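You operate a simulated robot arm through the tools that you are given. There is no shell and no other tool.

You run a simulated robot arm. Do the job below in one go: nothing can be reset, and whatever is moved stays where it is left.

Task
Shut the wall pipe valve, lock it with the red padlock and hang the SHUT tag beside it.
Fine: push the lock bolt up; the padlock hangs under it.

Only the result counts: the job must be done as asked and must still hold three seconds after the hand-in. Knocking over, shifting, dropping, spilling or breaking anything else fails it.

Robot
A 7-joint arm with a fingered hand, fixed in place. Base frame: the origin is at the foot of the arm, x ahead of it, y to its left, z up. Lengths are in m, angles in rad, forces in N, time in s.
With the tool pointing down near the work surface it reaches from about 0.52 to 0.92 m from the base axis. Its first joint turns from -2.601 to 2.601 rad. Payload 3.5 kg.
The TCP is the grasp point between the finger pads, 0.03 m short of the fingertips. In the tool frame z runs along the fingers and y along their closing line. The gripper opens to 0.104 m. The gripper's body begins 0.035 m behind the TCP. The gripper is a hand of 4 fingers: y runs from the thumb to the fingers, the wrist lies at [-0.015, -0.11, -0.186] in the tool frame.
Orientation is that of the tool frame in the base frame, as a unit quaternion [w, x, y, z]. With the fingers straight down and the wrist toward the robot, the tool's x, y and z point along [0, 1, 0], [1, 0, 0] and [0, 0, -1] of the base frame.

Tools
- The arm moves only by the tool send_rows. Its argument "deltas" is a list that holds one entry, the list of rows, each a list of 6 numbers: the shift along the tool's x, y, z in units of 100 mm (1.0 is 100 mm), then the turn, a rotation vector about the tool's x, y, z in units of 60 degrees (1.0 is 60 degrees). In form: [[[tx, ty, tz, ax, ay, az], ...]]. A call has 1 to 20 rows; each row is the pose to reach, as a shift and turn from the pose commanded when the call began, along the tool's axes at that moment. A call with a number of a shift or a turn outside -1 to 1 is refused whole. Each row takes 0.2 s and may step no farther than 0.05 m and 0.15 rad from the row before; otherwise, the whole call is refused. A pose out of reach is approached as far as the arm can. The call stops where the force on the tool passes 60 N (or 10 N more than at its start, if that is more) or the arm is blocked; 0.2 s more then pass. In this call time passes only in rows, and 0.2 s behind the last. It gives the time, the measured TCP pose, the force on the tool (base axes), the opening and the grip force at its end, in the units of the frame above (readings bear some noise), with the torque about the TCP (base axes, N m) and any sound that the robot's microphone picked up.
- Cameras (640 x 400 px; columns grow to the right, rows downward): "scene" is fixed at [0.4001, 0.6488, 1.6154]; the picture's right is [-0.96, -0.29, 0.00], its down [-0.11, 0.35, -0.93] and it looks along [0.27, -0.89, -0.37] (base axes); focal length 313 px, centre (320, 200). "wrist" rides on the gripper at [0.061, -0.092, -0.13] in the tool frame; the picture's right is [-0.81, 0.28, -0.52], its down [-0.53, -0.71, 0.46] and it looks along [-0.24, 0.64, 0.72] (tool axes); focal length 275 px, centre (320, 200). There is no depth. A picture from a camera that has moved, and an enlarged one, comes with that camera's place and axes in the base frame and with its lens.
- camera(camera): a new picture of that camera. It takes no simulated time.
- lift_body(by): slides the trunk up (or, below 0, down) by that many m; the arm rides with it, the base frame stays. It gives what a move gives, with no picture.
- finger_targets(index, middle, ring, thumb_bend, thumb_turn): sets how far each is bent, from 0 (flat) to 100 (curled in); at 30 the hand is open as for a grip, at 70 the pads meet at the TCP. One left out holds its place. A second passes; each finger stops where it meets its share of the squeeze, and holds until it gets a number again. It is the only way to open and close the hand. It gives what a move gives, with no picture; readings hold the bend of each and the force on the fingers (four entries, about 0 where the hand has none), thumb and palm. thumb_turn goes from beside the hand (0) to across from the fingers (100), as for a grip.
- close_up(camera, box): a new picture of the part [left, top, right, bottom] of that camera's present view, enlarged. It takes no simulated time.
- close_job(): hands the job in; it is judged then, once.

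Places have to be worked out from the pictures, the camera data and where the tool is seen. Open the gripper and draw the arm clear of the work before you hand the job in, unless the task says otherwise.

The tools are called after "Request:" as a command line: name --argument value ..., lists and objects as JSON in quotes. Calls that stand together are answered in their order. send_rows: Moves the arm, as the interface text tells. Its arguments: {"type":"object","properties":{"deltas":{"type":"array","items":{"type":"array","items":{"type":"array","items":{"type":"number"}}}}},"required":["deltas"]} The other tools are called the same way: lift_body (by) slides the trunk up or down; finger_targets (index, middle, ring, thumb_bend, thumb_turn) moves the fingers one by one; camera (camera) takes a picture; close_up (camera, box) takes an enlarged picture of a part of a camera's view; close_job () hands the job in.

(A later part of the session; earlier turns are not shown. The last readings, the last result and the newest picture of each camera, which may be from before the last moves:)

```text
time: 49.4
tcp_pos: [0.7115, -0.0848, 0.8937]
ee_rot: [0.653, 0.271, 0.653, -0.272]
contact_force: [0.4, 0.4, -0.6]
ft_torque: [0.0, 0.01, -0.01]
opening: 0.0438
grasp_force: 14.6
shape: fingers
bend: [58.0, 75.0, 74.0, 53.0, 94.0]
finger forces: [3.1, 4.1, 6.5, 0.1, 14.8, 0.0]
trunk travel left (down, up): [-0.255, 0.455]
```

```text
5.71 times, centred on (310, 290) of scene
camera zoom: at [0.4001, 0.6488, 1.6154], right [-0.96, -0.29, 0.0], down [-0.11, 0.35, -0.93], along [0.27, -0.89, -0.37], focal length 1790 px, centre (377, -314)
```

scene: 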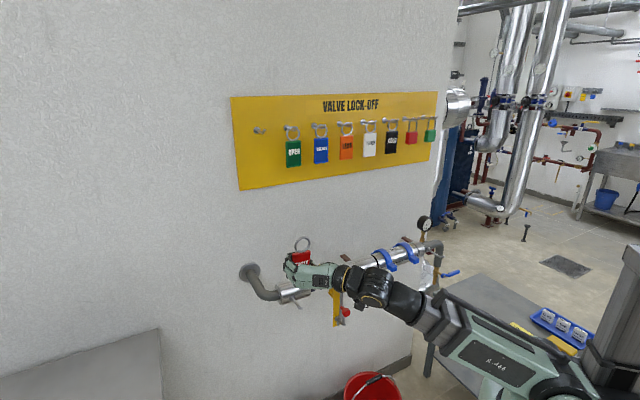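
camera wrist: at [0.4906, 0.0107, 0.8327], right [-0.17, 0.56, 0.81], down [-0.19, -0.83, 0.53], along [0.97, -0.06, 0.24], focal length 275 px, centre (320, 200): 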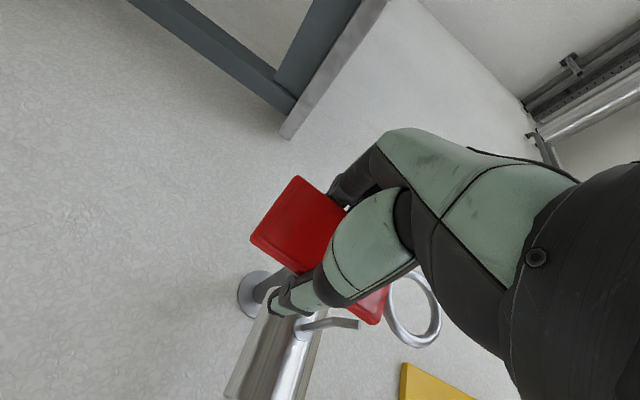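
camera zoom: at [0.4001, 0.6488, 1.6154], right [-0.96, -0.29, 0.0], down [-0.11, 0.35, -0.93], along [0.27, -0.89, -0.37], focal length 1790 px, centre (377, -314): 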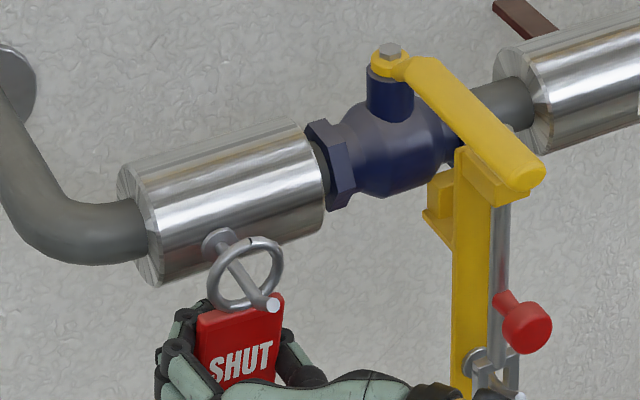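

The ring is behind the tip, over the straight part of the peg. I lower it 18 mm so it rests on the rod.

Request:
send_rows --deltas '[[[0.06, 0, 0, 0, 0, 0], [0.12, 0, 0, 0, 0, 0], [0.17, 0, 0, 0, 0, 0]]]'

Request:
close_up --camera "wrist" --box '[280, 250, 460, 370]'

Request:
close_up --camera "scene" --box '[275, 255, 345, 325]'

```text
time: 50.2
tcp_pos: [0.7124, -0.0848, 0.8769]
ee_rot: [0.653, 0.272, 0.653, -0.272]
contact_force: [-0.2, 0.0, 0.6]
ft_torque: [0.01, -0.03, 0.0]
opening: 0.0438
grasp_force: 14.3
shape: fingers
bend: [58.0, 75.0, 74.0, 53.0, 94.0]
finger forces: [3.1, 4.1, 6.5, 0.0, 14.9, 0.1]
trunk travel left (down, up): [-0.255, 0.455]
```

```text
3.33 times, centred on (370, 310) of wrist
camera zoom: at [0.5566, -0.0574, 0.8159], right [-0.17, 0.56, 0.81], down [-0.19, -0.83, 0.53], along [0.97, -0.06, 0.24], focal length 918 px, centre (153, -167)
```

zoom: 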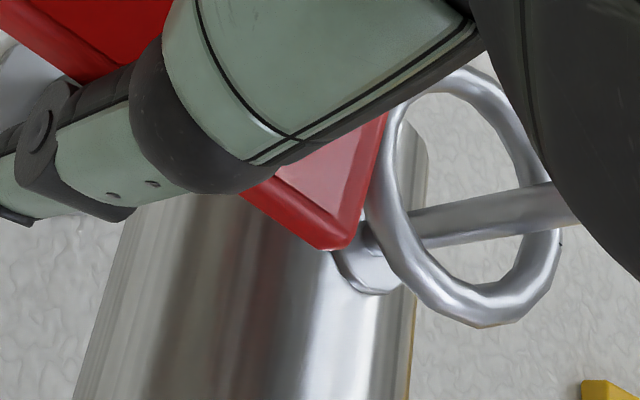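

```text
5.71 times, centred on (310, 290) of scene
camera zoom: at [0.4001, 0.6488, 1.6154], right [-0.96, -0.29, 0.0], down [-0.11, 0.35, -0.93], along [0.27, -0.89, -0.37], focal length 1790 px, centre (377, -314)
```

zoom: 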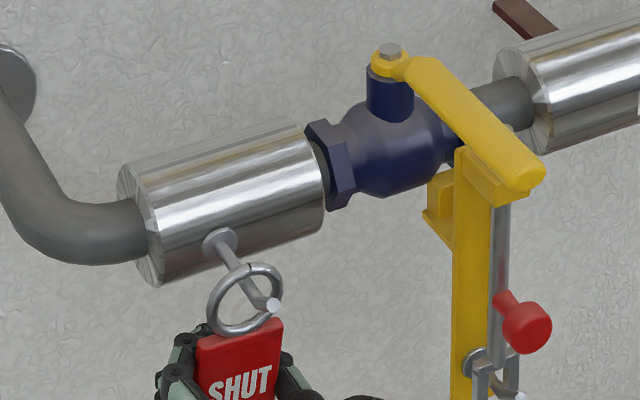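

No contact yet, so the ring isn't quite resting. I lower a few more millimetres, watching for force.

Request:
send_rows --deltas '[[[0.03, 0, 0, 0, 0, 0], [0.05, 0, 0, 0, 0, 0]]]'

Request:
close_up --camera "scene" --box '[275, 255, 345, 325]'

```text
time: 50.8
tcp_pos: [0.7116, -0.0846, 0.8733]
ee_rot: [0.653, 0.272, 0.652, -0.272]
contact_force: [0.1, -0.9, 10.8]
ft_torque: [0.01, 0.11, -0.05]
opening: 0.0437
grasp_force: 16.0
shape: fingers
bend: [58.0, 75.0, 74.0, 53.0, 96.0]
finger forces: [3.8, 4.2, 7.9, 0.0, 15.9, 0.0]
trunk travel left (down, up): [-0.255, 0.455]
```

```text
5.71 times, centred on (310, 290) of scene
camera zoom: at [0.4001, 0.6488, 1.6154], right [-0.96, -0.29, 0.0], down [-0.11, 0.35, -0.93], along [0.27, -0.89, -0.37], focal length 1790 px, centre (377, -314)
```

zoom: 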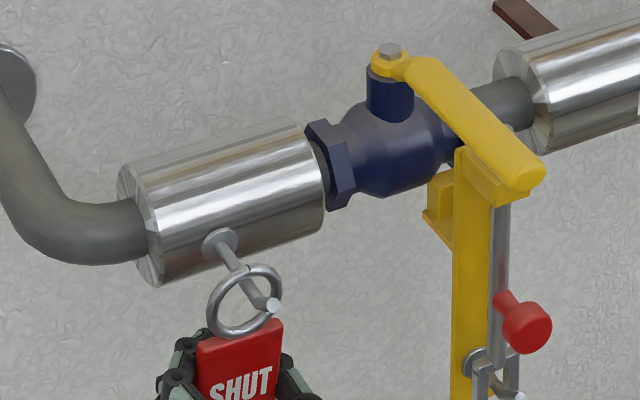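

The ring rests on the peg (10.8 N). I relieve 2 mm and open the hand gently.

Request:
send_rows --deltas '[[[-0.02, 0, 0, 0, 0, 0]]]'

Request:
finger_targets --index 44 --middle 50 --ring 50 --thumb_bend 44

Request:
finger_targets --index 36 --middle 36 --ring 36 --thumb_bend 36 --thumb_turn 100

Request:
close_up --camera "scene" --box '[275, 255, 345, 325]'

Request:
camera --camera "wrist"

```text
time: 51.2
tcp_pos: [0.7135, -0.0845, 0.8743]
ee_rot: [0.652, 0.272, 0.654, -0.271]
contact_force: [-0.5, -0.7, 3.7]
ft_torque: [-0.02, 0.04, -0.01]
opening: 0.0438
grasp_force: 14.5
shape: fingers
bend: [58.0, 75.0, 74.0, 53.0, 96.0]
finger forces: [4.0, 4.0, 6.6, 0.0, 14.8, 0.1]
trunk travel left (down, up): [-0.255, 0.455]
```

```text
time: 52.2
tcp_pos: [0.7109, -0.0855, 0.8748]
ee_rot: [0.653, 0.272, 0.652, -0.272]
contact_force: [-0.3, 0.1, -0.4]
ft_torque: [0.0, 0.03, 0.01]
opening: 0.0669
grasp_force: 0.0
shape: fingers
bend: [44.0, 50.0, 50.0, 44.0, 97.0]
finger forces: [0.0, 0.0, 0.1, 0.0, 0.1, 0.0]
trunk travel left (down, up): [-0.255, 0.455]
```

```text
time: 53.2
tcp_pos: [0.7119, -0.0858, 0.8753]
ee_rot: [0.653, 0.272, 0.653, -0.272]
contact_force: [0.5, -1.5, -0.1]
ft_torque: [0.01, 0.03, 0.0]
opening: 0.0879
grasp_force: 0.1
shape: fingers
bend: [36.0, 36.0, 36.0, 36.0, 98.0]
finger forces: [0.1, 0.0, 0.1, 0.0, 0.0, 0.1]
trunk travel left (down, up): [-0.255, 0.455]
```

```text
5.71 times, centred on (310, 290) of scene
camera zoom: at [0.4001, 0.6488, 1.6154], right [-0.96, -0.29, 0.0], down [-0.11, 0.35, -0.93], along [0.27, -0.89, -0.37], focal length 1790 px, centre (377, -314)
```

zoom: 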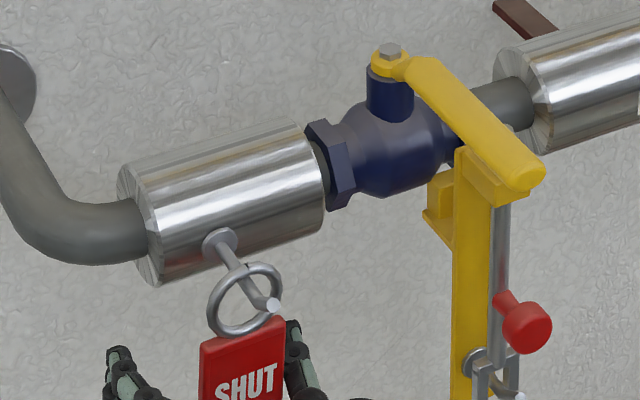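

```text
taken
camera wrist: at [0.5575, -0.0577, 0.8134], right [-0.17, 0.56, 0.81], down [-0.19, -0.83, 0.53], along [0.97, -0.06, 0.24], focal length 275 px, centre (320, 200)
```

wrist: 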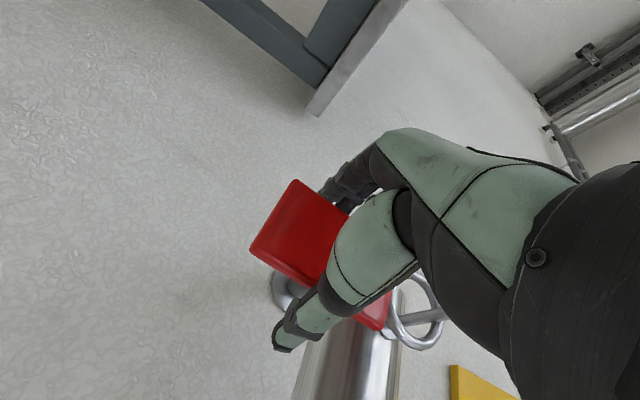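

The tag hangs by itself. I centre the hand around it (11 mm toward -u) and back straight out.

Request:
send_rows --deltas '[[[0, -0.05, 0, 0, 0, 0], [0, -0.11, 0, 0, 0, 0], [0, -0.11, -0.2, 0, 0, 0], [0, -0.11, -0.4, 0, 0, 0], [0, -0.11, -0.6, 0, 0, 0], [0, -0.11, -0.8, 0, 0, 0], [0, -0.11, -1.0, 0, 0, 0]]]'

Request:
camera --camera "scene"

Request:
close_up --camera "scene" --box '[275, 255, 365, 345]'

Request:
camera --camera "wrist"

```text
time: 54.8
tcp_pos: [0.6462, -0.0212, 0.8815]
ee_rot: [0.652, 0.272, 0.653, -0.273]
contact_force: [-0.2, -0.7, -0.3]
ft_torque: [-0.02, 0.01, 0.0]
opening: 0.0877
grasp_force: 0.0
shape: fingers
bend: [36.0, 36.0, 36.0, 36.0, 98.0]
finger forces: [0.1, 0.1, 0.1, 0.0, 0.0, 0.0]
out of reach, approached as far as the arm can: row 7
trunk travel left (down, up): [-0.255, 0.455]
```

```text
taken
```

scene: 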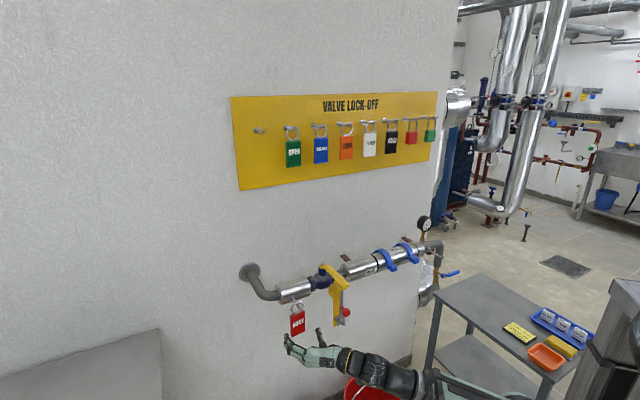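

```text
4.44 times, centred on (320, 300) of scene
camera zoom: at [0.4001, 0.6488, 1.6154], right [-0.96, -0.29, 0.0], down [-0.11, 0.35, -0.93], along [0.27, -0.89, -0.37], focal length 1392 px, centre (320, -244)
```

zoom: 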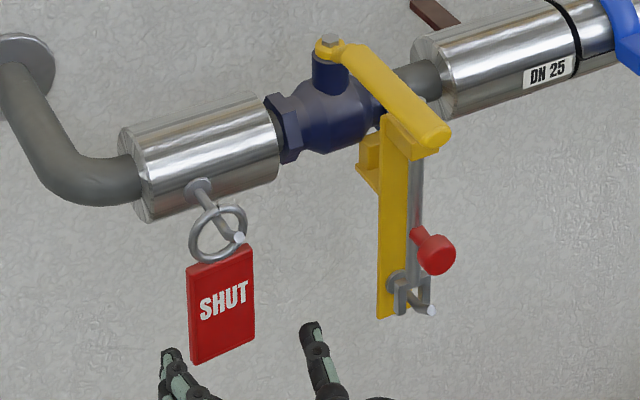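

```text
taken
camera wrist: at [0.4907, 0.0063, 0.8194], right [-0.17, 0.56, 0.81], down [-0.19, -0.83, 0.53], along [0.97, -0.06, 0.24], focal length 275 px, centre (320, 200)
```

wrist: 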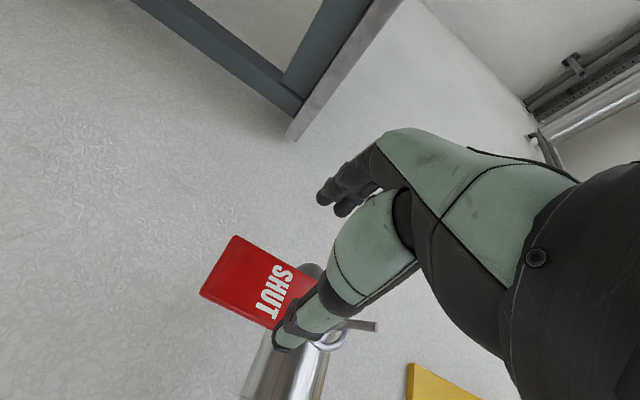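

The SHUT tag hangs freely on the peg beside the valve. Next is the lock bolt; the arm is near its inner reach here, so I lower the trunk and raise the arm relative to it.

Request:
lift_body --by -0.2

Request:
send_rows --deltas '[[[-0.25, 0, 0, 0, 0, 0], [-0.5, 0, 0, 0, 0, 0], [-0.75, 0, 0, 0, 0, 0], [-1.0, 0, 0, 0, 0, 0]]]'

Request:
camera --camera "scene"

```text
time: 56.9
tcp_pos: [0.6476, -0.0197, 0.6809]
ee_rot: [0.653, 0.272, 0.653, -0.272]
contact_force: [0.0, 0.2, 0.4]
ft_torque: [0.03, 0.0, 0.0]
opening: 0.0877
grasp_force: 0.0
shape: fingers
bend: [36.0, 36.0, 36.0, 36.0, 98.0]
finger forces: [0.0, 0.0, 0.1, 0.0, 0.0, 0.1]
trunk travel left (down, up): [-0.055, 0.655]
```

```text
time: 57.9
tcp_pos: [0.6467, -0.0211, 0.7805]
ee_rot: [0.653, 0.271, 0.653, -0.273]
contact_force: [0.8, -0.7, -0.1]
ft_torque: [-0.02, -0.04, 0.03]
opening: 0.088
grasp_force: 0.0
shape: fingers
bend: [36.0, 36.0, 36.0, 36.0, 98.0]
finger forces: [0.0, 0.0, 0.1, 0.0, 0.0, 0.0]
trunk travel left (down, up): [-0.055, 0.655]
```

```text
taken
```

scene: 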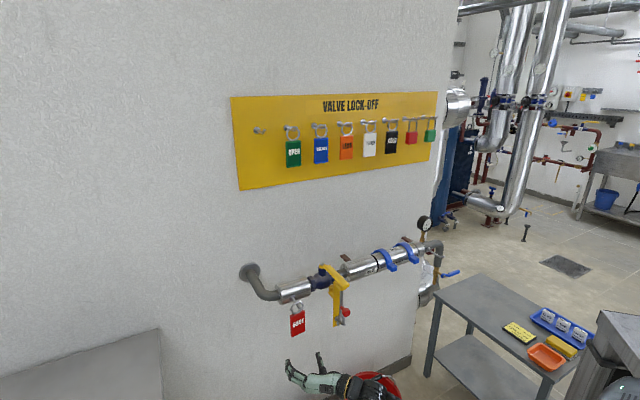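

Clear so far. I raise the arm another 100 mm relative to the trunk.

Request:
send_rows --deltas '[[[-0.25, 0, 0, 0, 0, 0], [-0.5, 0, 0, 0, 0, 0], [-0.75, 0, 0, 0, 0, 0], [-1.0, 0, 0, 0, 0, 0]]]'

Request:
send_rows --deltas '[[[0, -0.25, 0, 0, 0, 0], [0, -0.5, 0, 0, 0, 0], [0, -0.75, 0, 0, 0, 0], [0, -1.0, 0, 0, 0, 0]]]'

Request:
camera --camera "scene"

Request:
camera --camera "wrist"

```text
time: 58.9
tcp_pos: [0.6441, -0.0194, 0.8836]
ee_rot: [0.653, 0.272, 0.653, -0.273]
contact_force: [-0.2, 0.0, -0.4]
ft_torque: [0.01, -0.01, -0.02]
opening: 0.0877
grasp_force: 0.2
shape: fingers
bend: [36.0, 36.0, 36.0, 36.0, 98.0]
finger forces: [0.1, 0.0, 0.0, 0.0, 0.1, 0.1]
trunk travel left (down, up): [-0.055, 0.655]
```

```text
time: 59.9
tcp_pos: [0.5743, -0.0899, 0.8816]
ee_rot: [0.652, 0.272, 0.653, -0.272]
contact_force: [-0.6, 0.4, 1.2]
ft_torque: [0.01, 0.03, 0.05]
opening: 0.088
grasp_force: 0.0
shape: fingers
bend: [36.0, 36.0, 36.0, 36.0, 98.0]
finger forces: [0.1, 0.0, 0.0, 0.0, 0.0, 0.0]
trunk travel left (down, up): [-0.055, 0.655]
```

```text
taken
```

scene: 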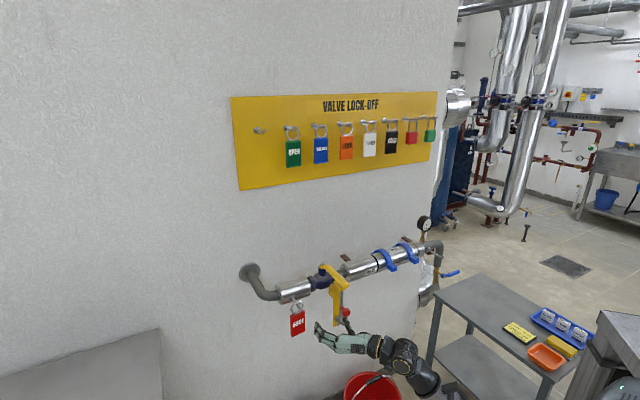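

```text
taken
camera wrist: at [0.4189, -0.0626, 0.8201], right [-0.17, 0.56, 0.81], down [-0.18, -0.83, 0.53], along [0.97, -0.06, 0.24], focal length 275 px, centre (320, 200)
```

wrist: 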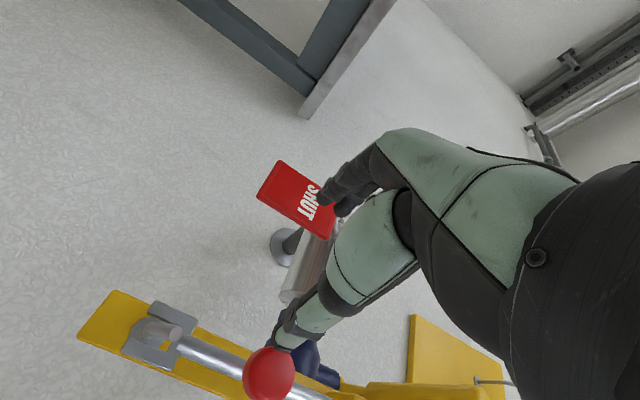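

Triangulated knob centre: U=0.274, N=-0.512, z=0.886, diameter about 29 mm. I back off 20 mm, slide sideways until the hand is centred on it.

Request:
send_rows --deltas '[[[0, 0, -0.2, 0, 0, 0], [-0.02, -0.2, -0.22, 0, 0, 0], [-0.03, -0.45, -0.22, 0, 0, 0], [-0.045, -0.688, -0.22, 0, 0, 0]]]'

Request:
camera --camera "wrist"

Request:
close_up --camera "scene" --box '[290, 255, 410, 375]'

```text
time: 60.9
tcp_pos: [0.5307, -0.1292, 0.8664]
ee_rot: [0.653, 0.272, 0.652, -0.272]
contact_force: [-0.3, -0.4, 0.6]
ft_torque: [-0.02, -0.03, -0.03]
opening: 0.0878
grasp_force: 0.1
shape: fingers
bend: [36.0, 36.0, 36.0, 36.0, 98.0]
finger forces: [0.0, 0.0, 0.1, 0.1, 0.0, 0.1]
out of reach, approached as far as the arm can: row 2, 3, 4
trunk travel left (down, up): [-0.055, 0.655]
```

```text
taken
camera wrist: at [0.3746, -0.1017, 0.8058], right [-0.17, 0.56, 0.81], down [-0.18, -0.83, 0.53], along [0.97, -0.06, 0.24], focal length 275 px, centre (320, 200)
```

wrist: 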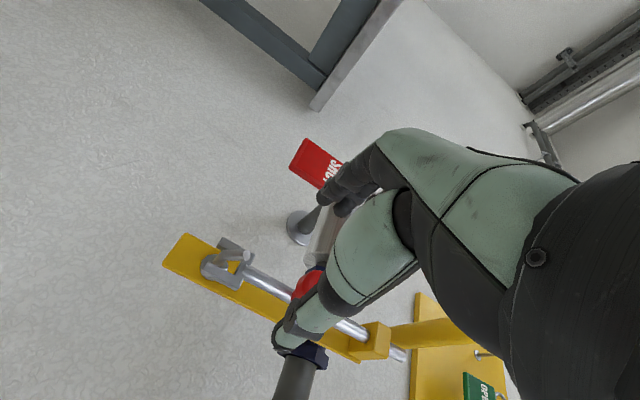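

```text
3.33 times, centred on (350, 315) of scene
camera zoom: at [0.4001, 0.6488, 1.6154], right [-0.96, -0.29, 0.0], down [-0.11, 0.35, -0.93], along [0.27, -0.89, -0.37], focal length 1044 px, centre (220, -183)
```

zoom: 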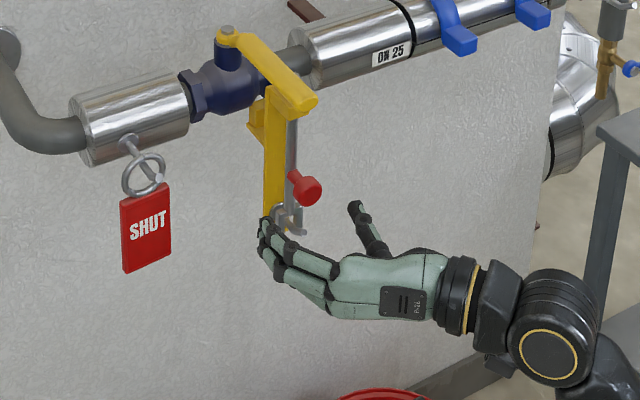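

At the inner limit again but nearly there; the knob already lies between thumb and fingers. I lower the trunk 50 mm for margin and raise the arm to z≈0.886, centred on the knob.

Request:
lift_body --by -0.05

Request:
send_rows --deltas '[[[-0.25, -0.03, 0, 0, 0, 0], [-0.5, -0.06, 0, 0, 0, 0], [-0.7, -0.1, 0, 0, 0, 0]]]'

Request:
camera --camera "wrist"

Request:
close_up --camera "scene" --box '[290, 255, 410, 375]'

```text
time: 61.9
tcp_pos: [0.5289, -0.1286, 0.8179]
ee_rot: [0.652, 0.272, 0.653, -0.272]
contact_force: [-0.5, -0.1, 0.5]
ft_torque: [0.0, -0.02, 0.05]
opening: 0.088
grasp_force: 0.1
shape: fingers
bend: [36.0, 36.0, 36.0, 36.0, 98.0]
finger forces: [0.0, 0.1, 0.0, 0.0, 0.0, 0.1]
trunk travel left (down, up): [-0.005, 0.705]
```

```text
time: 62.7
tcp_pos: [0.5547, -0.1444, 0.8487]
ee_rot: [0.653, 0.271, 0.653, -0.272]
contact_force: [-0.3, 0.1, -0.1]
ft_torque: [0.01, 0.01, 0.03]
opening: 0.0879
grasp_force: 0.0
shape: fingers
bend: [36.0, 36.0, 36.0, 36.0, 98.0]
finger forces: [0.1, 0.1, 0.1, 0.0, 0.0, 0.0]
out of reach, approached as far as the arm can: row 1, 2, 3
trunk travel left (down, up): [-0.005, 0.705]
```

```text
taken
camera wrist: at [0.3999, -0.117, 0.7876], right [-0.17, 0.56, 0.81], down [-0.19, -0.83, 0.53], along [0.97, -0.06, 0.25], focal length 275 px, centre (320, 200)
```

wrist: 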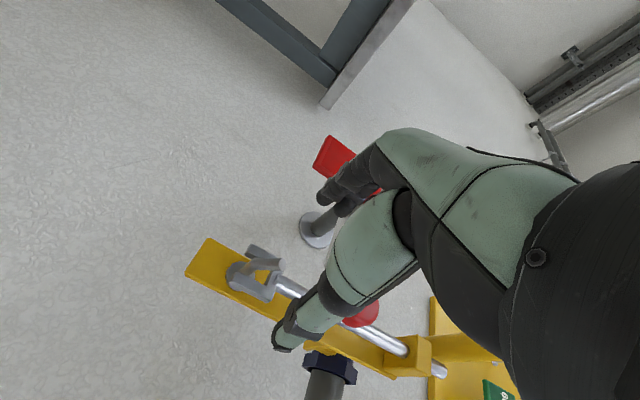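

```text
3.33 times, centred on (350, 315) of scene
camera zoom: at [0.4001, 0.6488, 1.6154], right [-0.96, -0.29, 0.0], down [-0.11, 0.35, -0.93], along [0.27, -0.89, -0.37], focal length 1044 px, centre (220, -183)
```

zoom: 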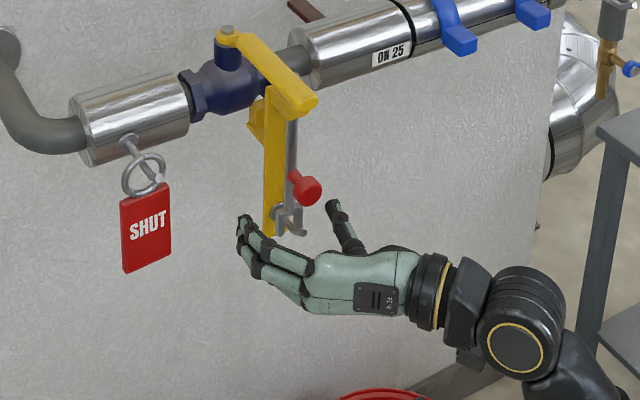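

Fitting these limits: the shoulder pitch tops out near 50°, so a slightly higher trunk is better. I go down 49 mm with the arm while centring on the knob, then raise the trunk 85 mm.

Request:
send_rows --deltas '[[[0.25, 0, 0, 0, 0, 0], [0.49, -0.05, -0.05, 0, 0, 0], [0.49, -0.164, -0.19, 0, 0, 0]]]'

Request:
lift_body --by 0.085

Request:
camera --camera "wrist"

Request:
close_up --camera "scene" --box '[290, 255, 410, 375]'

```text
time: 63.5
tcp_pos: [0.528, -0.1428, 0.8042]
ee_rot: [0.653, 0.272, 0.653, -0.271]
contact_force: [-0.8, -0.3, 0.4]
ft_torque: [0.02, -0.01, 0.01]
opening: 0.0877
grasp_force: 0.0
shape: fingers
bend: [36.0, 36.0, 36.0, 36.0, 98.0]
finger forces: [0.1, 0.0, 0.0, 0.0, 0.1, 0.0]
trunk travel left (down, up): [-0.005, 0.705]
```

```text
time: 64.7
tcp_pos: [0.5291, -0.1419, 0.8891]
ee_rot: [0.652, 0.272, 0.654, -0.272]
contact_force: [-0.3, 1.1, -1.3]
ft_torque: [-0.01, 0.0, 0.02]
opening: 0.0874
grasp_force: 0.0
shape: fingers
bend: [36.0, 36.0, 36.0, 36.0, 98.0]
finger forces: [0.0, 0.0, 0.1, 0.0, 0.1, 0.0]
trunk travel left (down, up): [-0.09, 0.62]
```

```text
taken
camera wrist: at [0.3732, -0.1152, 0.8281], right [-0.17, 0.56, 0.81], down [-0.19, -0.83, 0.53], along [0.97, -0.06, 0.24], focal length 275 px, centre (320, 200)
```

wrist: 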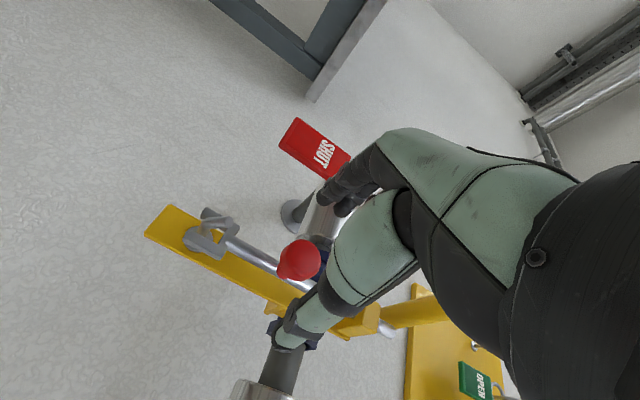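

```text
3.33 times, centred on (350, 315) of scene
camera zoom: at [0.4001, 0.6488, 1.6154], right [-0.96, -0.29, 0.0], down [-0.11, 0.35, -0.93], along [0.27, -0.89, -0.37], focal length 1044 px, centre (220, -183)
```

zoom: 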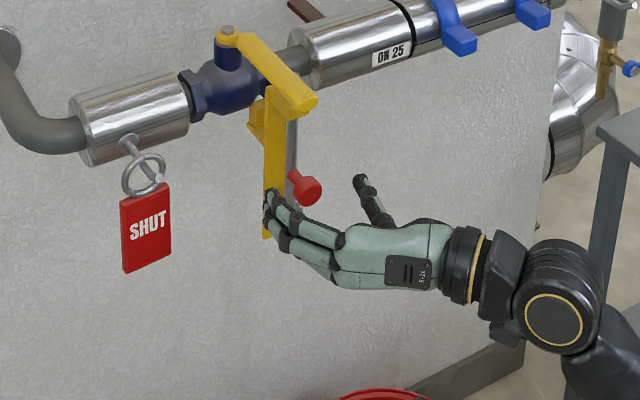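

The hand is centred on the knob (U≈0.272, z≈0.885). I advance 34 mm so the pads straddle it, then close.

Request:
send_rows --deltas '[[[0.02, -0.01, 0.15, 0, 0, 0], [0.03, -0.01, 0.34, 0, 0, 0]]]'

Request:
finger_targets --index 62 --middle 62 --ring 62 --thumb_bend 62

Request:
close_up --camera "wrist" --box '[200, 150, 440, 350]'

Request:
close_up --camera "scene" --box '[310, 260, 390, 340]'

```text
time: 65.3
tcp_pos: [0.5513, -0.1684, 0.8849]
ee_rot: [0.653, 0.272, 0.652, -0.272]
contact_force: [0.6, 1.0, -0.8]
ft_torque: [0.0, 0.03, 0.02]
opening: 0.0875
grasp_force: 0.1
shape: fingers
bend: [36.0, 36.0, 36.0, 36.0, 98.0]
finger forces: [0.1, 0.0, 0.0, 0.0, 0.1, 0.1]
trunk travel left (down, up): [-0.09, 0.62]
```

```text
time: 66.3
tcp_pos: [0.5521, -0.1669, 0.8854]
ee_rot: [0.653, 0.272, 0.653, -0.272]
contact_force: [0.2, -0.1, 0.7]
ft_torque: [-0.03, -0.01, -0.03]
opening: 0.0215
grasp_force: 0.1
shape: fingers
bend: [62.0, 62.0, 62.0, 62.0, 100.0]
finger forces: [0.1, 0.0, 0.0, 0.0, 0.0, 0.0]
trunk travel left (down, up): [-0.09, 0.62]
```

```text
2.00 times, centred on (320, 250) of wrist
camera zoom: at [0.3965, -0.14, 0.8234], right [-0.17, 0.56, 0.81], down [-0.19, -0.83, 0.53], along [0.97, -0.06, 0.24], focal length 551 px, centre (320, 100)
```

zoom: 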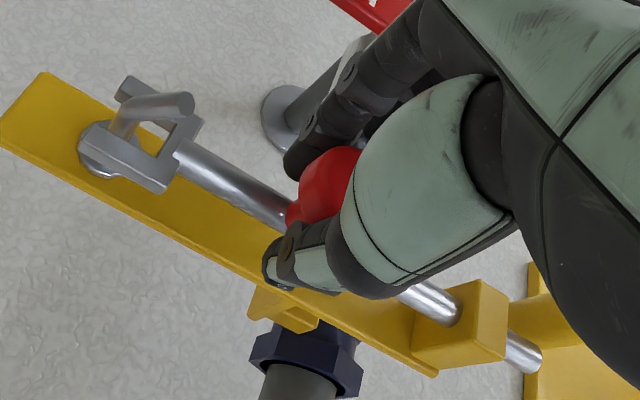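

```text
5.00 times, centred on (350, 300) of scene
camera zoom: at [0.4001, 0.6488, 1.6154], right [-0.96, -0.29, 0.0], down [-0.11, 0.35, -0.93], along [0.27, -0.89, -0.37], focal length 1566 px, centre (170, -300)
```

zoom: 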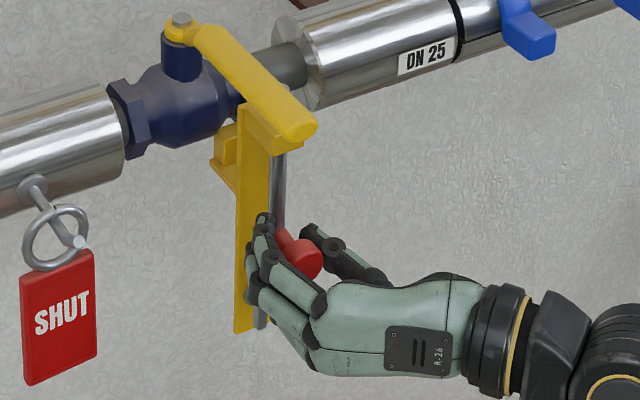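

No contact yet; the tips are around the thinner neck behind the knob head. I close further.

Request:
finger_targets --index 78 --middle 78 --ring 78 --thumb_bend 70

Request:
close_up --camera "wrist" --box '[200, 150, 440, 350]'

Request:
close_up --camera "scene" --box '[310, 260, 390, 340]'

```text
time: 67.3
tcp_pos: [0.5525, -0.1676, 0.8848]
ee_rot: [0.653, 0.271, 0.653, -0.271]
contact_force: [16.5, -0.9, 2.4]
ft_torque: [-0.09, -0.06, 0.23]
opening: 0.0059
grasp_force: 13.5
shape: fingers
bend: [75.0, 72.0, 78.0, 66.0, 100.0]
finger forces: [11.6, 11.4, 0.0, 0.1, 4.4, 0.0]
trunk travel left (down, up): [-0.09, 0.62]
```

```text
2.00 times, centred on (320, 250) of wrist
camera zoom: at [0.3975, -0.14, 0.8231], right [-0.17, 0.56, 0.81], down [-0.19, -0.83, 0.53], along [0.97, -0.06, 0.24], focal length 551 px, centre (320, 100)
```

zoom: 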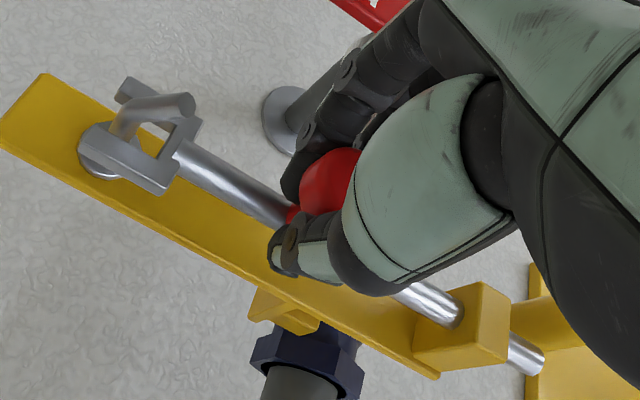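

```text
5.00 times, centred on (350, 300) of scene
camera zoom: at [0.4001, 0.6488, 1.6154], right [-0.96, -0.29, 0.0], down [-0.11, 0.35, -0.93], along [0.27, -0.89, -0.37], focal length 1566 px, centre (170, -300)
```

zoom: 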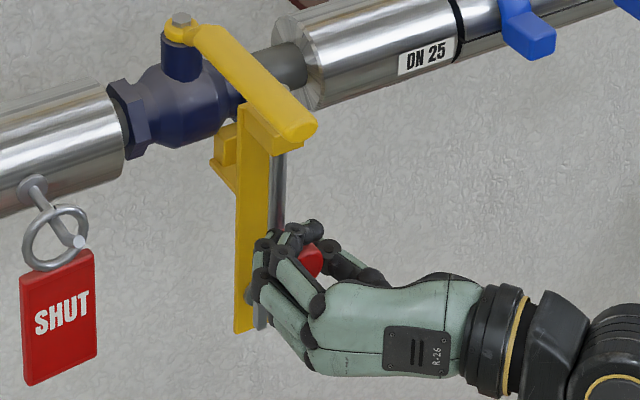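

The knob is gripped (index and middle about 11 N each, thumb opposing). I lift 20 mm and watch the force.

Request:
send_rows --deltas '[[[-0.05, 0, 0, 0, 0, 0], [-0.1, 0, 0, 0, 0, 0], [-0.15, 0, 0, 0, 0, 0], [-0.2, 0, 0, 0, 0, 0]]]'

Request:
close_up --camera "wrist" --box '[200, 150, 440, 350]'

Request:
close_up --camera "scene" --box '[310, 250, 390, 330]'

```text
time: 68.3
tcp_pos: [0.5521, -0.1674, 0.9052]
ee_rot: [0.652, 0.273, 0.653, -0.272]
contact_force: [16.3, 5.1, -2.8]
ft_torque: [-0.04, 0.06, 0.4]
opening: 0.0063
grasp_force: 12.5
shape: fingers
bend: [75.0, 72.0, 78.0, 66.0, 100.0]
finger forces: [12.4, 10.3, 0.0, 0.1, 4.0, 0.0]
trunk travel left (down, up): [-0.09, 0.62]
```

```text
2.00 times, centred on (320, 250) of wrist
camera zoom: at [0.3967, -0.1404, 0.8437], right [-0.17, 0.56, 0.81], down [-0.18, -0.83, 0.53], along [0.97, -0.06, 0.24], focal length 551 px, centre (320, 100)
```

zoom: 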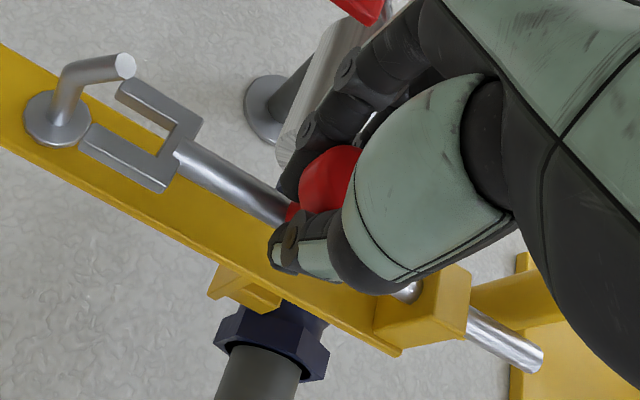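

```text
5.00 times, centred on (350, 290) of scene
camera zoom: at [0.4001, 0.6488, 1.6154], right [-0.96, -0.29, 0.0], down [-0.11, 0.35, -0.93], along [0.27, -0.89, -0.37], focal length 1566 px, centre (170, -250)
```

zoom: 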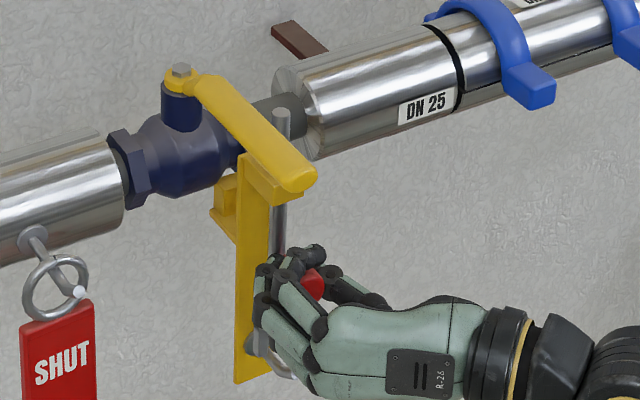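

The bolt moved up with the knob: the fork is off the peg and the bolt's top stands beside the handle. I lift a further 20 mm, watching for a stop.

Request:
send_rows --deltas '[[[-0.05, 0, 0, 0, 0, 0], [-0.1, 0, 0, 0, 0, 0], [-0.15, 0, 0, 0, 0, 0], [-0.2, 0, 0, 0, 0, 0]]]'

Request:
close_up --camera "wrist" --box '[200, 150, 440, 350]'

Request:
close_up --camera "scene" --box '[310, 250, 390, 330]'

```text
time: 69.3
tcp_pos: [0.5523, -0.1665, 0.9265]
ee_rot: [0.653, 0.272, 0.653, -0.271]
contact_force: [12.8, 0.3, 0.0]
ft_torque: [-0.01, -0.01, 0.27]
opening: 0.006
grasp_force: 14.7
shape: fingers
bend: [75.0, 72.0, 78.0, 66.0, 100.0]
finger forces: [12.8, 10.5, 0.0, 0.0, 5.2, 0.0]
trunk travel left (down, up): [-0.09, 0.62]
```

```text
2.00 times, centred on (320, 250) of wrist
camera zoom: at [0.3972, -0.14, 0.8646], right [-0.17, 0.56, 0.81], down [-0.19, -0.83, 0.53], along [0.97, -0.06, 0.24], focal length 551 px, centre (320, 100)
```

zoom: 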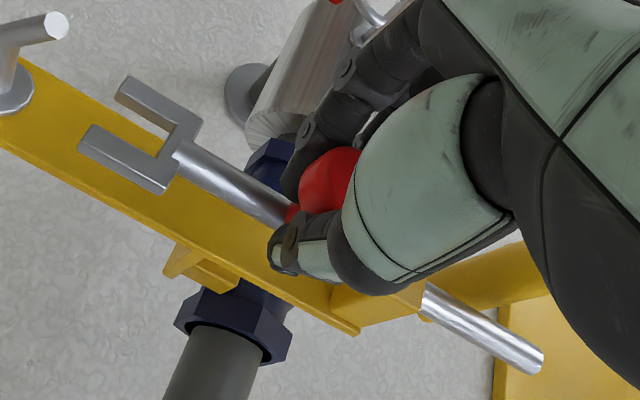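

```text
5.00 times, centred on (350, 290) of scene
camera zoom: at [0.4001, 0.6488, 1.6154], right [-0.96, -0.29, 0.0], down [-0.11, 0.35, -0.93], along [0.27, -0.89, -0.37], focal length 1566 px, centre (170, -250)
```

zoom: 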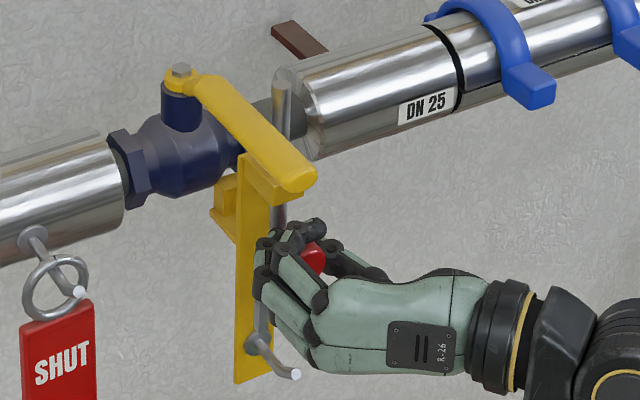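

Bolt now up about 41 mm. I continue another 15 mm toward its upper stop to give the padlock room.

Request:
send_rows --deltas '[[[-0.05, 0, 0, 0, 0, 0], [-0.1, 0, 0, 0, 0, 0], [-0.15, 0, 0, 0, 0, 0]]]'

Request:
close_up --camera "wrist" --box '[200, 150, 440, 350]'

Request:
close_up --camera "scene" --box '[310, 250, 390, 330]'

```text
time: 70.1
tcp_pos: [0.5528, -0.1689, 0.9369]
ee_rot: [0.65, 0.272, 0.655, -0.272]
contact_force: [2.7, 6.2, -33.0]
ft_torque: [0.39, 0.51, 0.2]
opening: 0.0083
grasp_force: 17.4
shape: fingers
bend: [76.0, 74.0, 78.0, 66.0, 100.0]
finger forces: [27.1, 2.6, 0.1, 0.0, 5.4, 0.0]
trunk travel left (down, up): [-0.09, 0.62]
```

```text
2.00 times, centred on (320, 250) of wrist
camera zoom: at [0.3978, -0.1406, 0.8758], right [-0.16, 0.56, 0.81], down [-0.18, -0.83, 0.53], along [0.97, -0.06, 0.24], focal length 551 px, centre (320, 100)
```

zoom: 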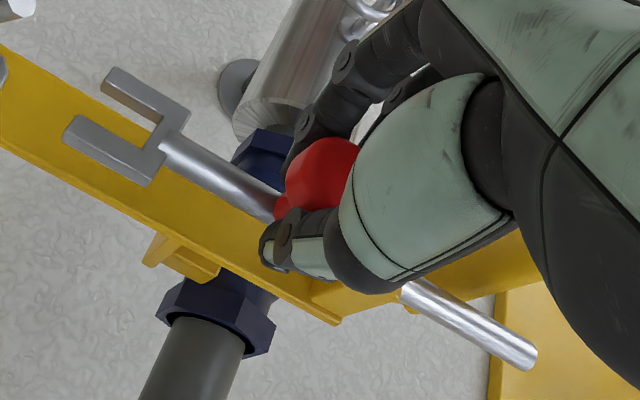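

```text
5.00 times, centred on (350, 290) of scene
camera zoom: at [0.4001, 0.6488, 1.6154], right [-0.96, -0.29, 0.0], down [-0.11, 0.35, -0.93], along [0.27, -0.89, -0.37], focal length 1566 px, centre (170, -250)
```

zoom: 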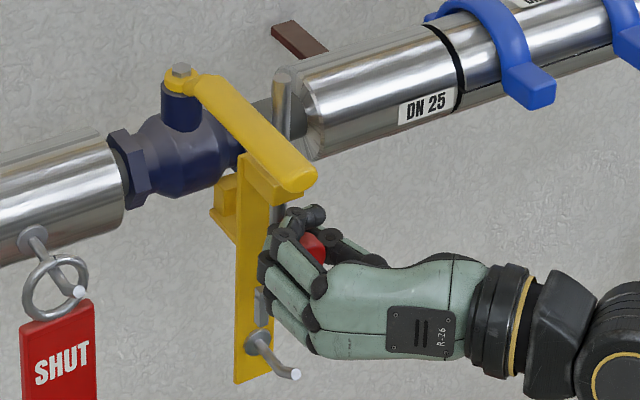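

The bolt hit its upper stop (33 N down on the hand) at about +50 mm. I relieve 5 mm of the push, then open the hand and see whether the bolt stays up.

Request:
send_rows --deltas '[[[0.05, 0, 0, 0, 0, 0]]]'

Request:
finger_targets --index 60 --middle 60 --ring 60 --thumb_bend 58

Request:
close_up --camera "wrist" --box '[200, 150, 440, 350]'

Request:
close_up --camera "scene" --box '[310, 250, 390, 330]'

```text
time: 70.5
tcp_pos: [0.5526, -0.1679, 0.9368]
ee_rot: [0.653, 0.272, 0.653, -0.272]
contact_force: [6.8, 4.1, -22.5]
ft_torque: [0.29, 0.37, 0.19]
opening: 0.0084
grasp_force: 17.0
shape: fingers
bend: [76.0, 74.0, 78.0, 66.0, 100.0]
finger forces: [24.6, 4.8, 0.1, 0.1, 5.0, 0.1]
trunk travel left (down, up): [-0.09, 0.62]
```

```text
time: 71.5
tcp_pos: [0.552, -0.1674, 0.9373]
ee_rot: [0.654, 0.271, 0.652, -0.271]
contact_force: [-0.4, -0.2, 0.5]
ft_torque: [-0.01, 0.01, 0.0]
opening: 0.0295
grasp_force: 0.0
shape: fingers
bend: [60.0, 60.0, 60.0, 57.0, 100.0]
finger forces: [0.1, 0.0, 0.0, 0.0, 0.0, 0.0]
trunk travel left (down, up): [-0.09, 0.62]
```

```text
2.00 times, centred on (320, 250) of wrist
camera zoom: at [0.3964, -0.1405, 0.8753], right [-0.17, 0.56, 0.81], down [-0.19, -0.83, 0.53], along [0.97, -0.06, 0.24], focal length 551 px, centre (320, 100)
```

zoom: 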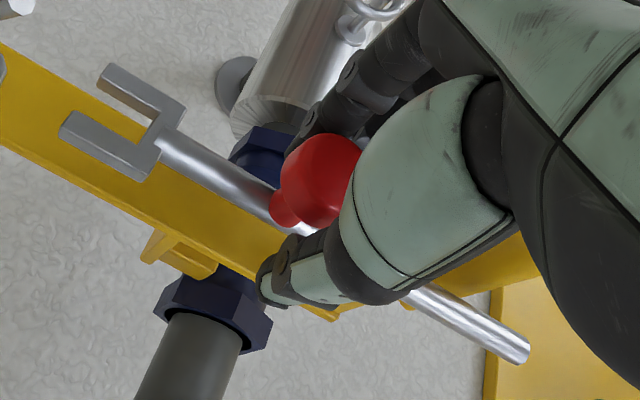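

```text
5.00 times, centred on (350, 290) of scene
camera zoom: at [0.4001, 0.6488, 1.6154], right [-0.96, -0.29, 0.0], down [-0.11, 0.35, -0.93], along [0.27, -0.89, -0.37], focal length 1566 px, centre (170, -250)
```

zoom: 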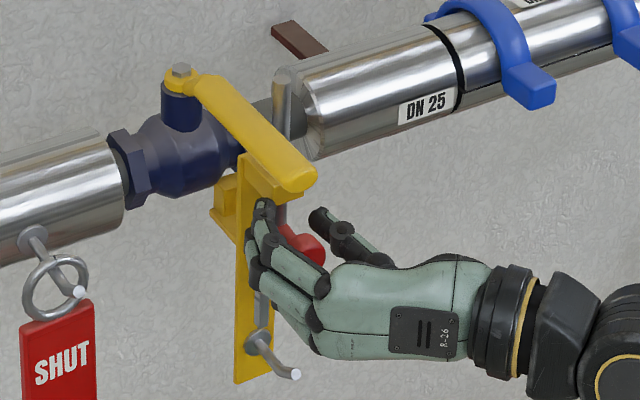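

The bolt stays up by itself with the hand open. I open wider, go down around the knob and back out.

Request:
finger_targets --index 36 --middle 36 --ring 36 --thumb_bend 36

Request:
send_rows --deltas '[[[0.12, 0, 0, 0, 0, 0], [0.25, 0, 0, 0, 0, 0], [0.4, 0, 0, 0, 0, 0], [0.5, 0, 0, 0, 0, 0], [0.5, 0, -0.2, 0, 0, 0], [0.5, 0, -0.38, 0, 0, 0]]]'

Request:
close_up --camera "scene" --box '[310, 240, 400, 330]'

Request:
camera --camera "wrist"

```text
time: 72.5
tcp_pos: [0.5516, -0.1691, 0.9368]
ee_rot: [0.653, 0.272, 0.653, -0.271]
contact_force: [0.6, 0.3, -1.4]
ft_torque: [-0.04, 0.02, 0.01]
opening: 0.0876
grasp_force: 0.1
shape: fingers
bend: [36.0, 36.0, 36.0, 36.0, 98.0]
finger forces: [0.0, 0.1, 0.0, 0.0, 0.0, 0.0]
trunk travel left (down, up): [-0.09, 0.62]
```

```text
time: 73.9
tcp_pos: [0.5243, -0.1397, 0.887]
ee_rot: [0.653, 0.271, 0.653, -0.271]
contact_force: [-0.3, 0.1, 0.5]
ft_torque: [0.0, 0.01, -0.01]
opening: 0.0879
grasp_force: 0.1
shape: fingers
bend: [36.0, 36.0, 36.0, 36.0, 98.0]
finger forces: [0.0, 0.0, 0.0, 0.0, 0.0, 0.1]
trunk travel left (down, up): [-0.09, 0.62]
```

```text
4.44 times, centred on (355, 285) of scene
camera zoom: at [0.4001, 0.6488, 1.6154], right [-0.96, -0.29, 0.0], down [-0.11, 0.35, -0.93], along [0.27, -0.89, -0.37], focal length 1392 px, centre (164, -178)
```

zoom: 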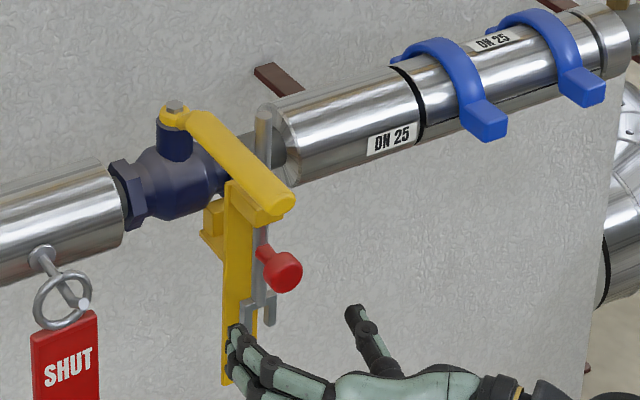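

```text
taken
camera wrist: at [0.3696, -0.112, 0.8259], right [-0.17, 0.56, 0.81], down [-0.19, -0.83, 0.53], along [0.97, -0.06, 0.24], focal length 275 px, centre (320, 200)
```

wrist: 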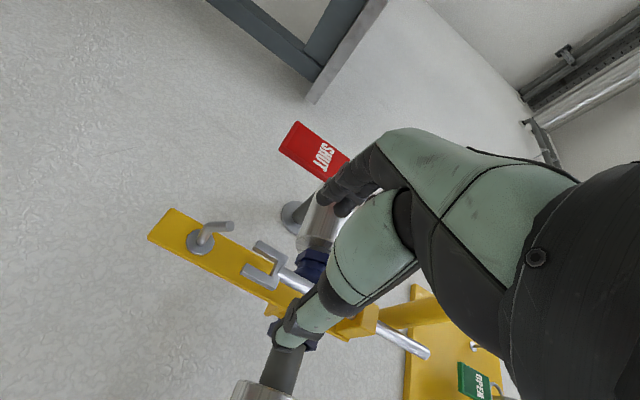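

The bolt holds at the top beside the shut handle. I measure the now-exposed padlock peg from the wrist view.

Request:
close_up --camera "wrist" --box '[140, 195, 300, 315]'

```text
3.33 times, centred on (220, 255) of wrist
camera zoom: at [0.3696, -0.112, 0.8259], right [-0.17, 0.56, 0.81], down [-0.19, -0.83, 0.53], along [0.97, -0.06, 0.24], focal length 918 px, centre (653, 17)
```

zoom: 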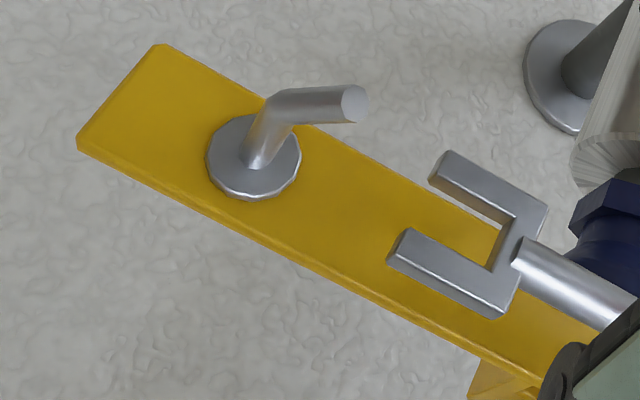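

Padlock peg: U=0.273, rod z≈0.8185, tip at N=-0.516, z≈0.831; the raised fork's bottom is at z≈0.858, leaving room for the shackle. Now I centre so handle and knob pass between thumb and fingers, open fully, and raise the trunk.

Request:
finger_targets --index 30 --middle 30 --ring 30 --thumb_bend 30

Request:
send_rows --deltas '[[[0, 0.065, 0, 0, 0, 0], [0, 0.13, 0, 0, 0, 0]]]'

Request:
lift_body --by 0.06

Request:
close_up --camera "scene" --box '[310, 240, 400, 330]'

Request:
camera --camera "wrist"

```text
time: 74.9
tcp_pos: [0.5249, -0.1397, 0.8874]
ee_rot: [0.653, 0.272, 0.653, -0.272]
contact_force: [0.0, -0.1, 0.4]
ft_torque: [-0.01, 0.0, -0.01]
opening: 0.1026
grasp_force: 0.1
shape: fingers
bend: [30.0, 30.0, 30.0, 30.0, 98.0]
finger forces: [0.0, 0.0, 0.0, 0.0, 0.0, 0.0]
trunk travel left (down, up): [-0.09, 0.62]
```

```text
time: 75.5
tcp_pos: [0.533, -0.1311, 0.8862]
ee_rot: [0.653, 0.272, 0.653, -0.272]
contact_force: [0.2, -0.3, -0.3]
ft_torque: [0.0, -0.04, 0.0]
opening: 0.1028
grasp_force: 0.1
shape: fingers
bend: [30.0, 30.0, 30.0, 30.0, 98.0]
finger forces: [0.0, 0.1, 0.0, 0.0, 0.1, 0.0]
trunk travel left (down, up): [-0.09, 0.62]
```

```text
time: 76.5
tcp_pos: [0.5331, -0.1315, 0.9464]
ee_rot: [0.653, 0.272, 0.653, -0.272]
contact_force: [0.5, 0.2, 0.6]
ft_torque: [0.02, -0.03, 0.0]
opening: 0.103
grasp_force: 0.1
shape: fingers
bend: [30.0, 30.0, 30.0, 30.0, 98.0]
finger forces: [0.0, 0.0, 0.0, 0.0, 0.0, 0.0]
trunk travel left (down, up): [-0.15, 0.56]
```

```text
4.44 times, centred on (355, 285) of scene
camera zoom: at [0.4001, 0.6488, 1.6154], right [-0.96, -0.29, 0.0], down [-0.11, 0.35, -0.93], along [0.27, -0.89, -0.37], focal length 1392 px, centre (164, -178)
```

zoom: 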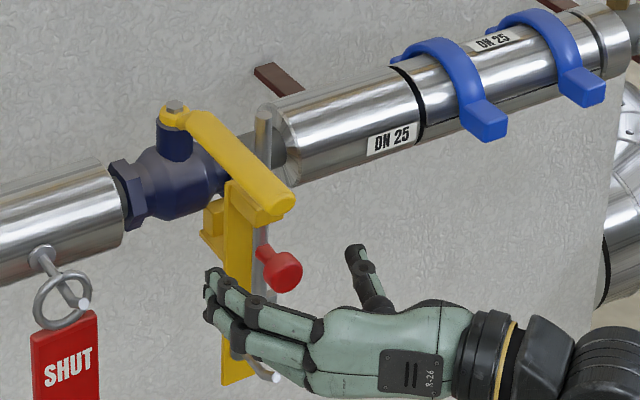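

```text
taken
camera wrist: at [0.3785, -0.1034, 0.885], right [-0.17, 0.56, 0.81], down [-0.19, -0.83, 0.53], along [0.97, -0.06, 0.24], focal length 275 px, centre (320, 200)
```

wrist: 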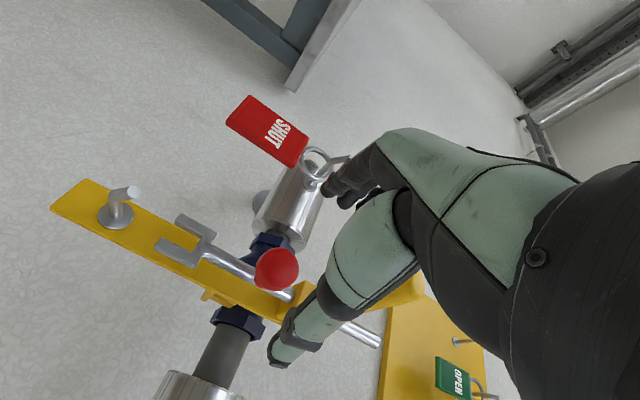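

Clear margins on both sides of knob and handle. I raise the trunk on past the handle.

Request:
lift_body --by 0.34

Request:
send_rows --deltas '[[[0, 0, 0.35, 0, 0, 0], [0, 0, 0.7, 0, 0, 0], [0, 0, 1.0, 0, 0, 0]]]'

Request:
camera --camera "scene"

Request:
camera --camera "wrist"

```text
time: 79.8
tcp_pos: [0.5339, -0.1312, 1.2867]
ee_rot: [0.652, 0.272, 0.653, -0.272]
contact_force: [-0.4, -0.3, 0.1]
ft_torque: [0.03, 0.01, 0.03]
opening: 0.1027
grasp_force: 0.0
shape: fingers
bend: [30.0, 30.0, 30.0, 30.0, 98.0]
finger forces: [0.0, 0.0, 0.0, 0.0, 0.0, 0.0]
trunk travel left (down, up): [-0.49, 0.22]
```

```text
time: 80.6
tcp_pos: [0.603, -0.2021, 1.2868]
ee_rot: [0.652, 0.273, 0.653, -0.273]
contact_force: [-0.4, -0.7, 0.3]
ft_torque: [0.04, -0.03, 0.0]
opening: 0.1032
grasp_force: 0.0
shape: fingers
bend: [30.0, 30.0, 30.0, 30.0, 98.0]
finger forces: [0.0, 0.1, 0.1, 0.0, 0.0, 0.0]
trunk travel left (down, up): [-0.49, 0.22]
```

```text
taken
```

scene: 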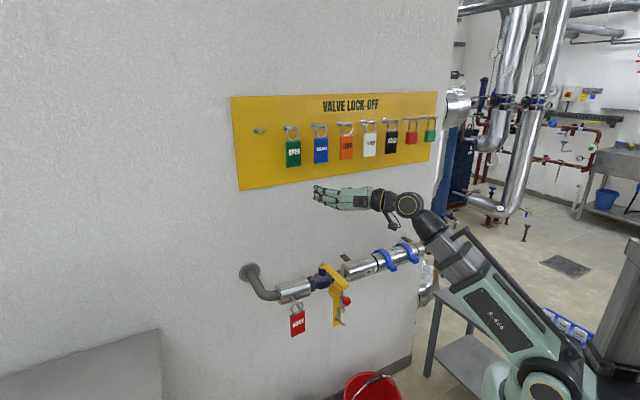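

```text
taken
camera wrist: at [0.4488, -0.1745, 1.2245], right [-0.17, 0.56, 0.81], down [-0.19, -0.83, 0.53], along [0.97, -0.06, 0.24], focal length 275 px, centre (320, 200)
```

wrist: 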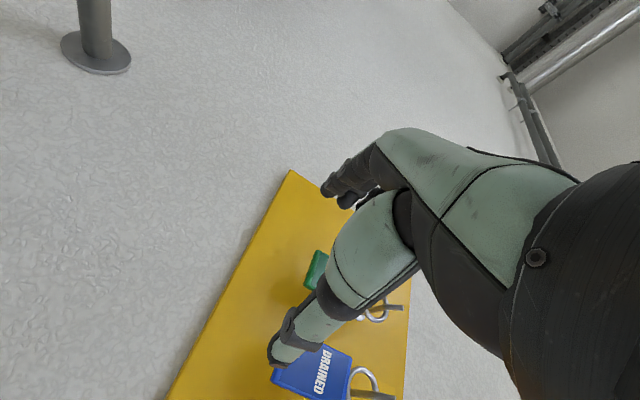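

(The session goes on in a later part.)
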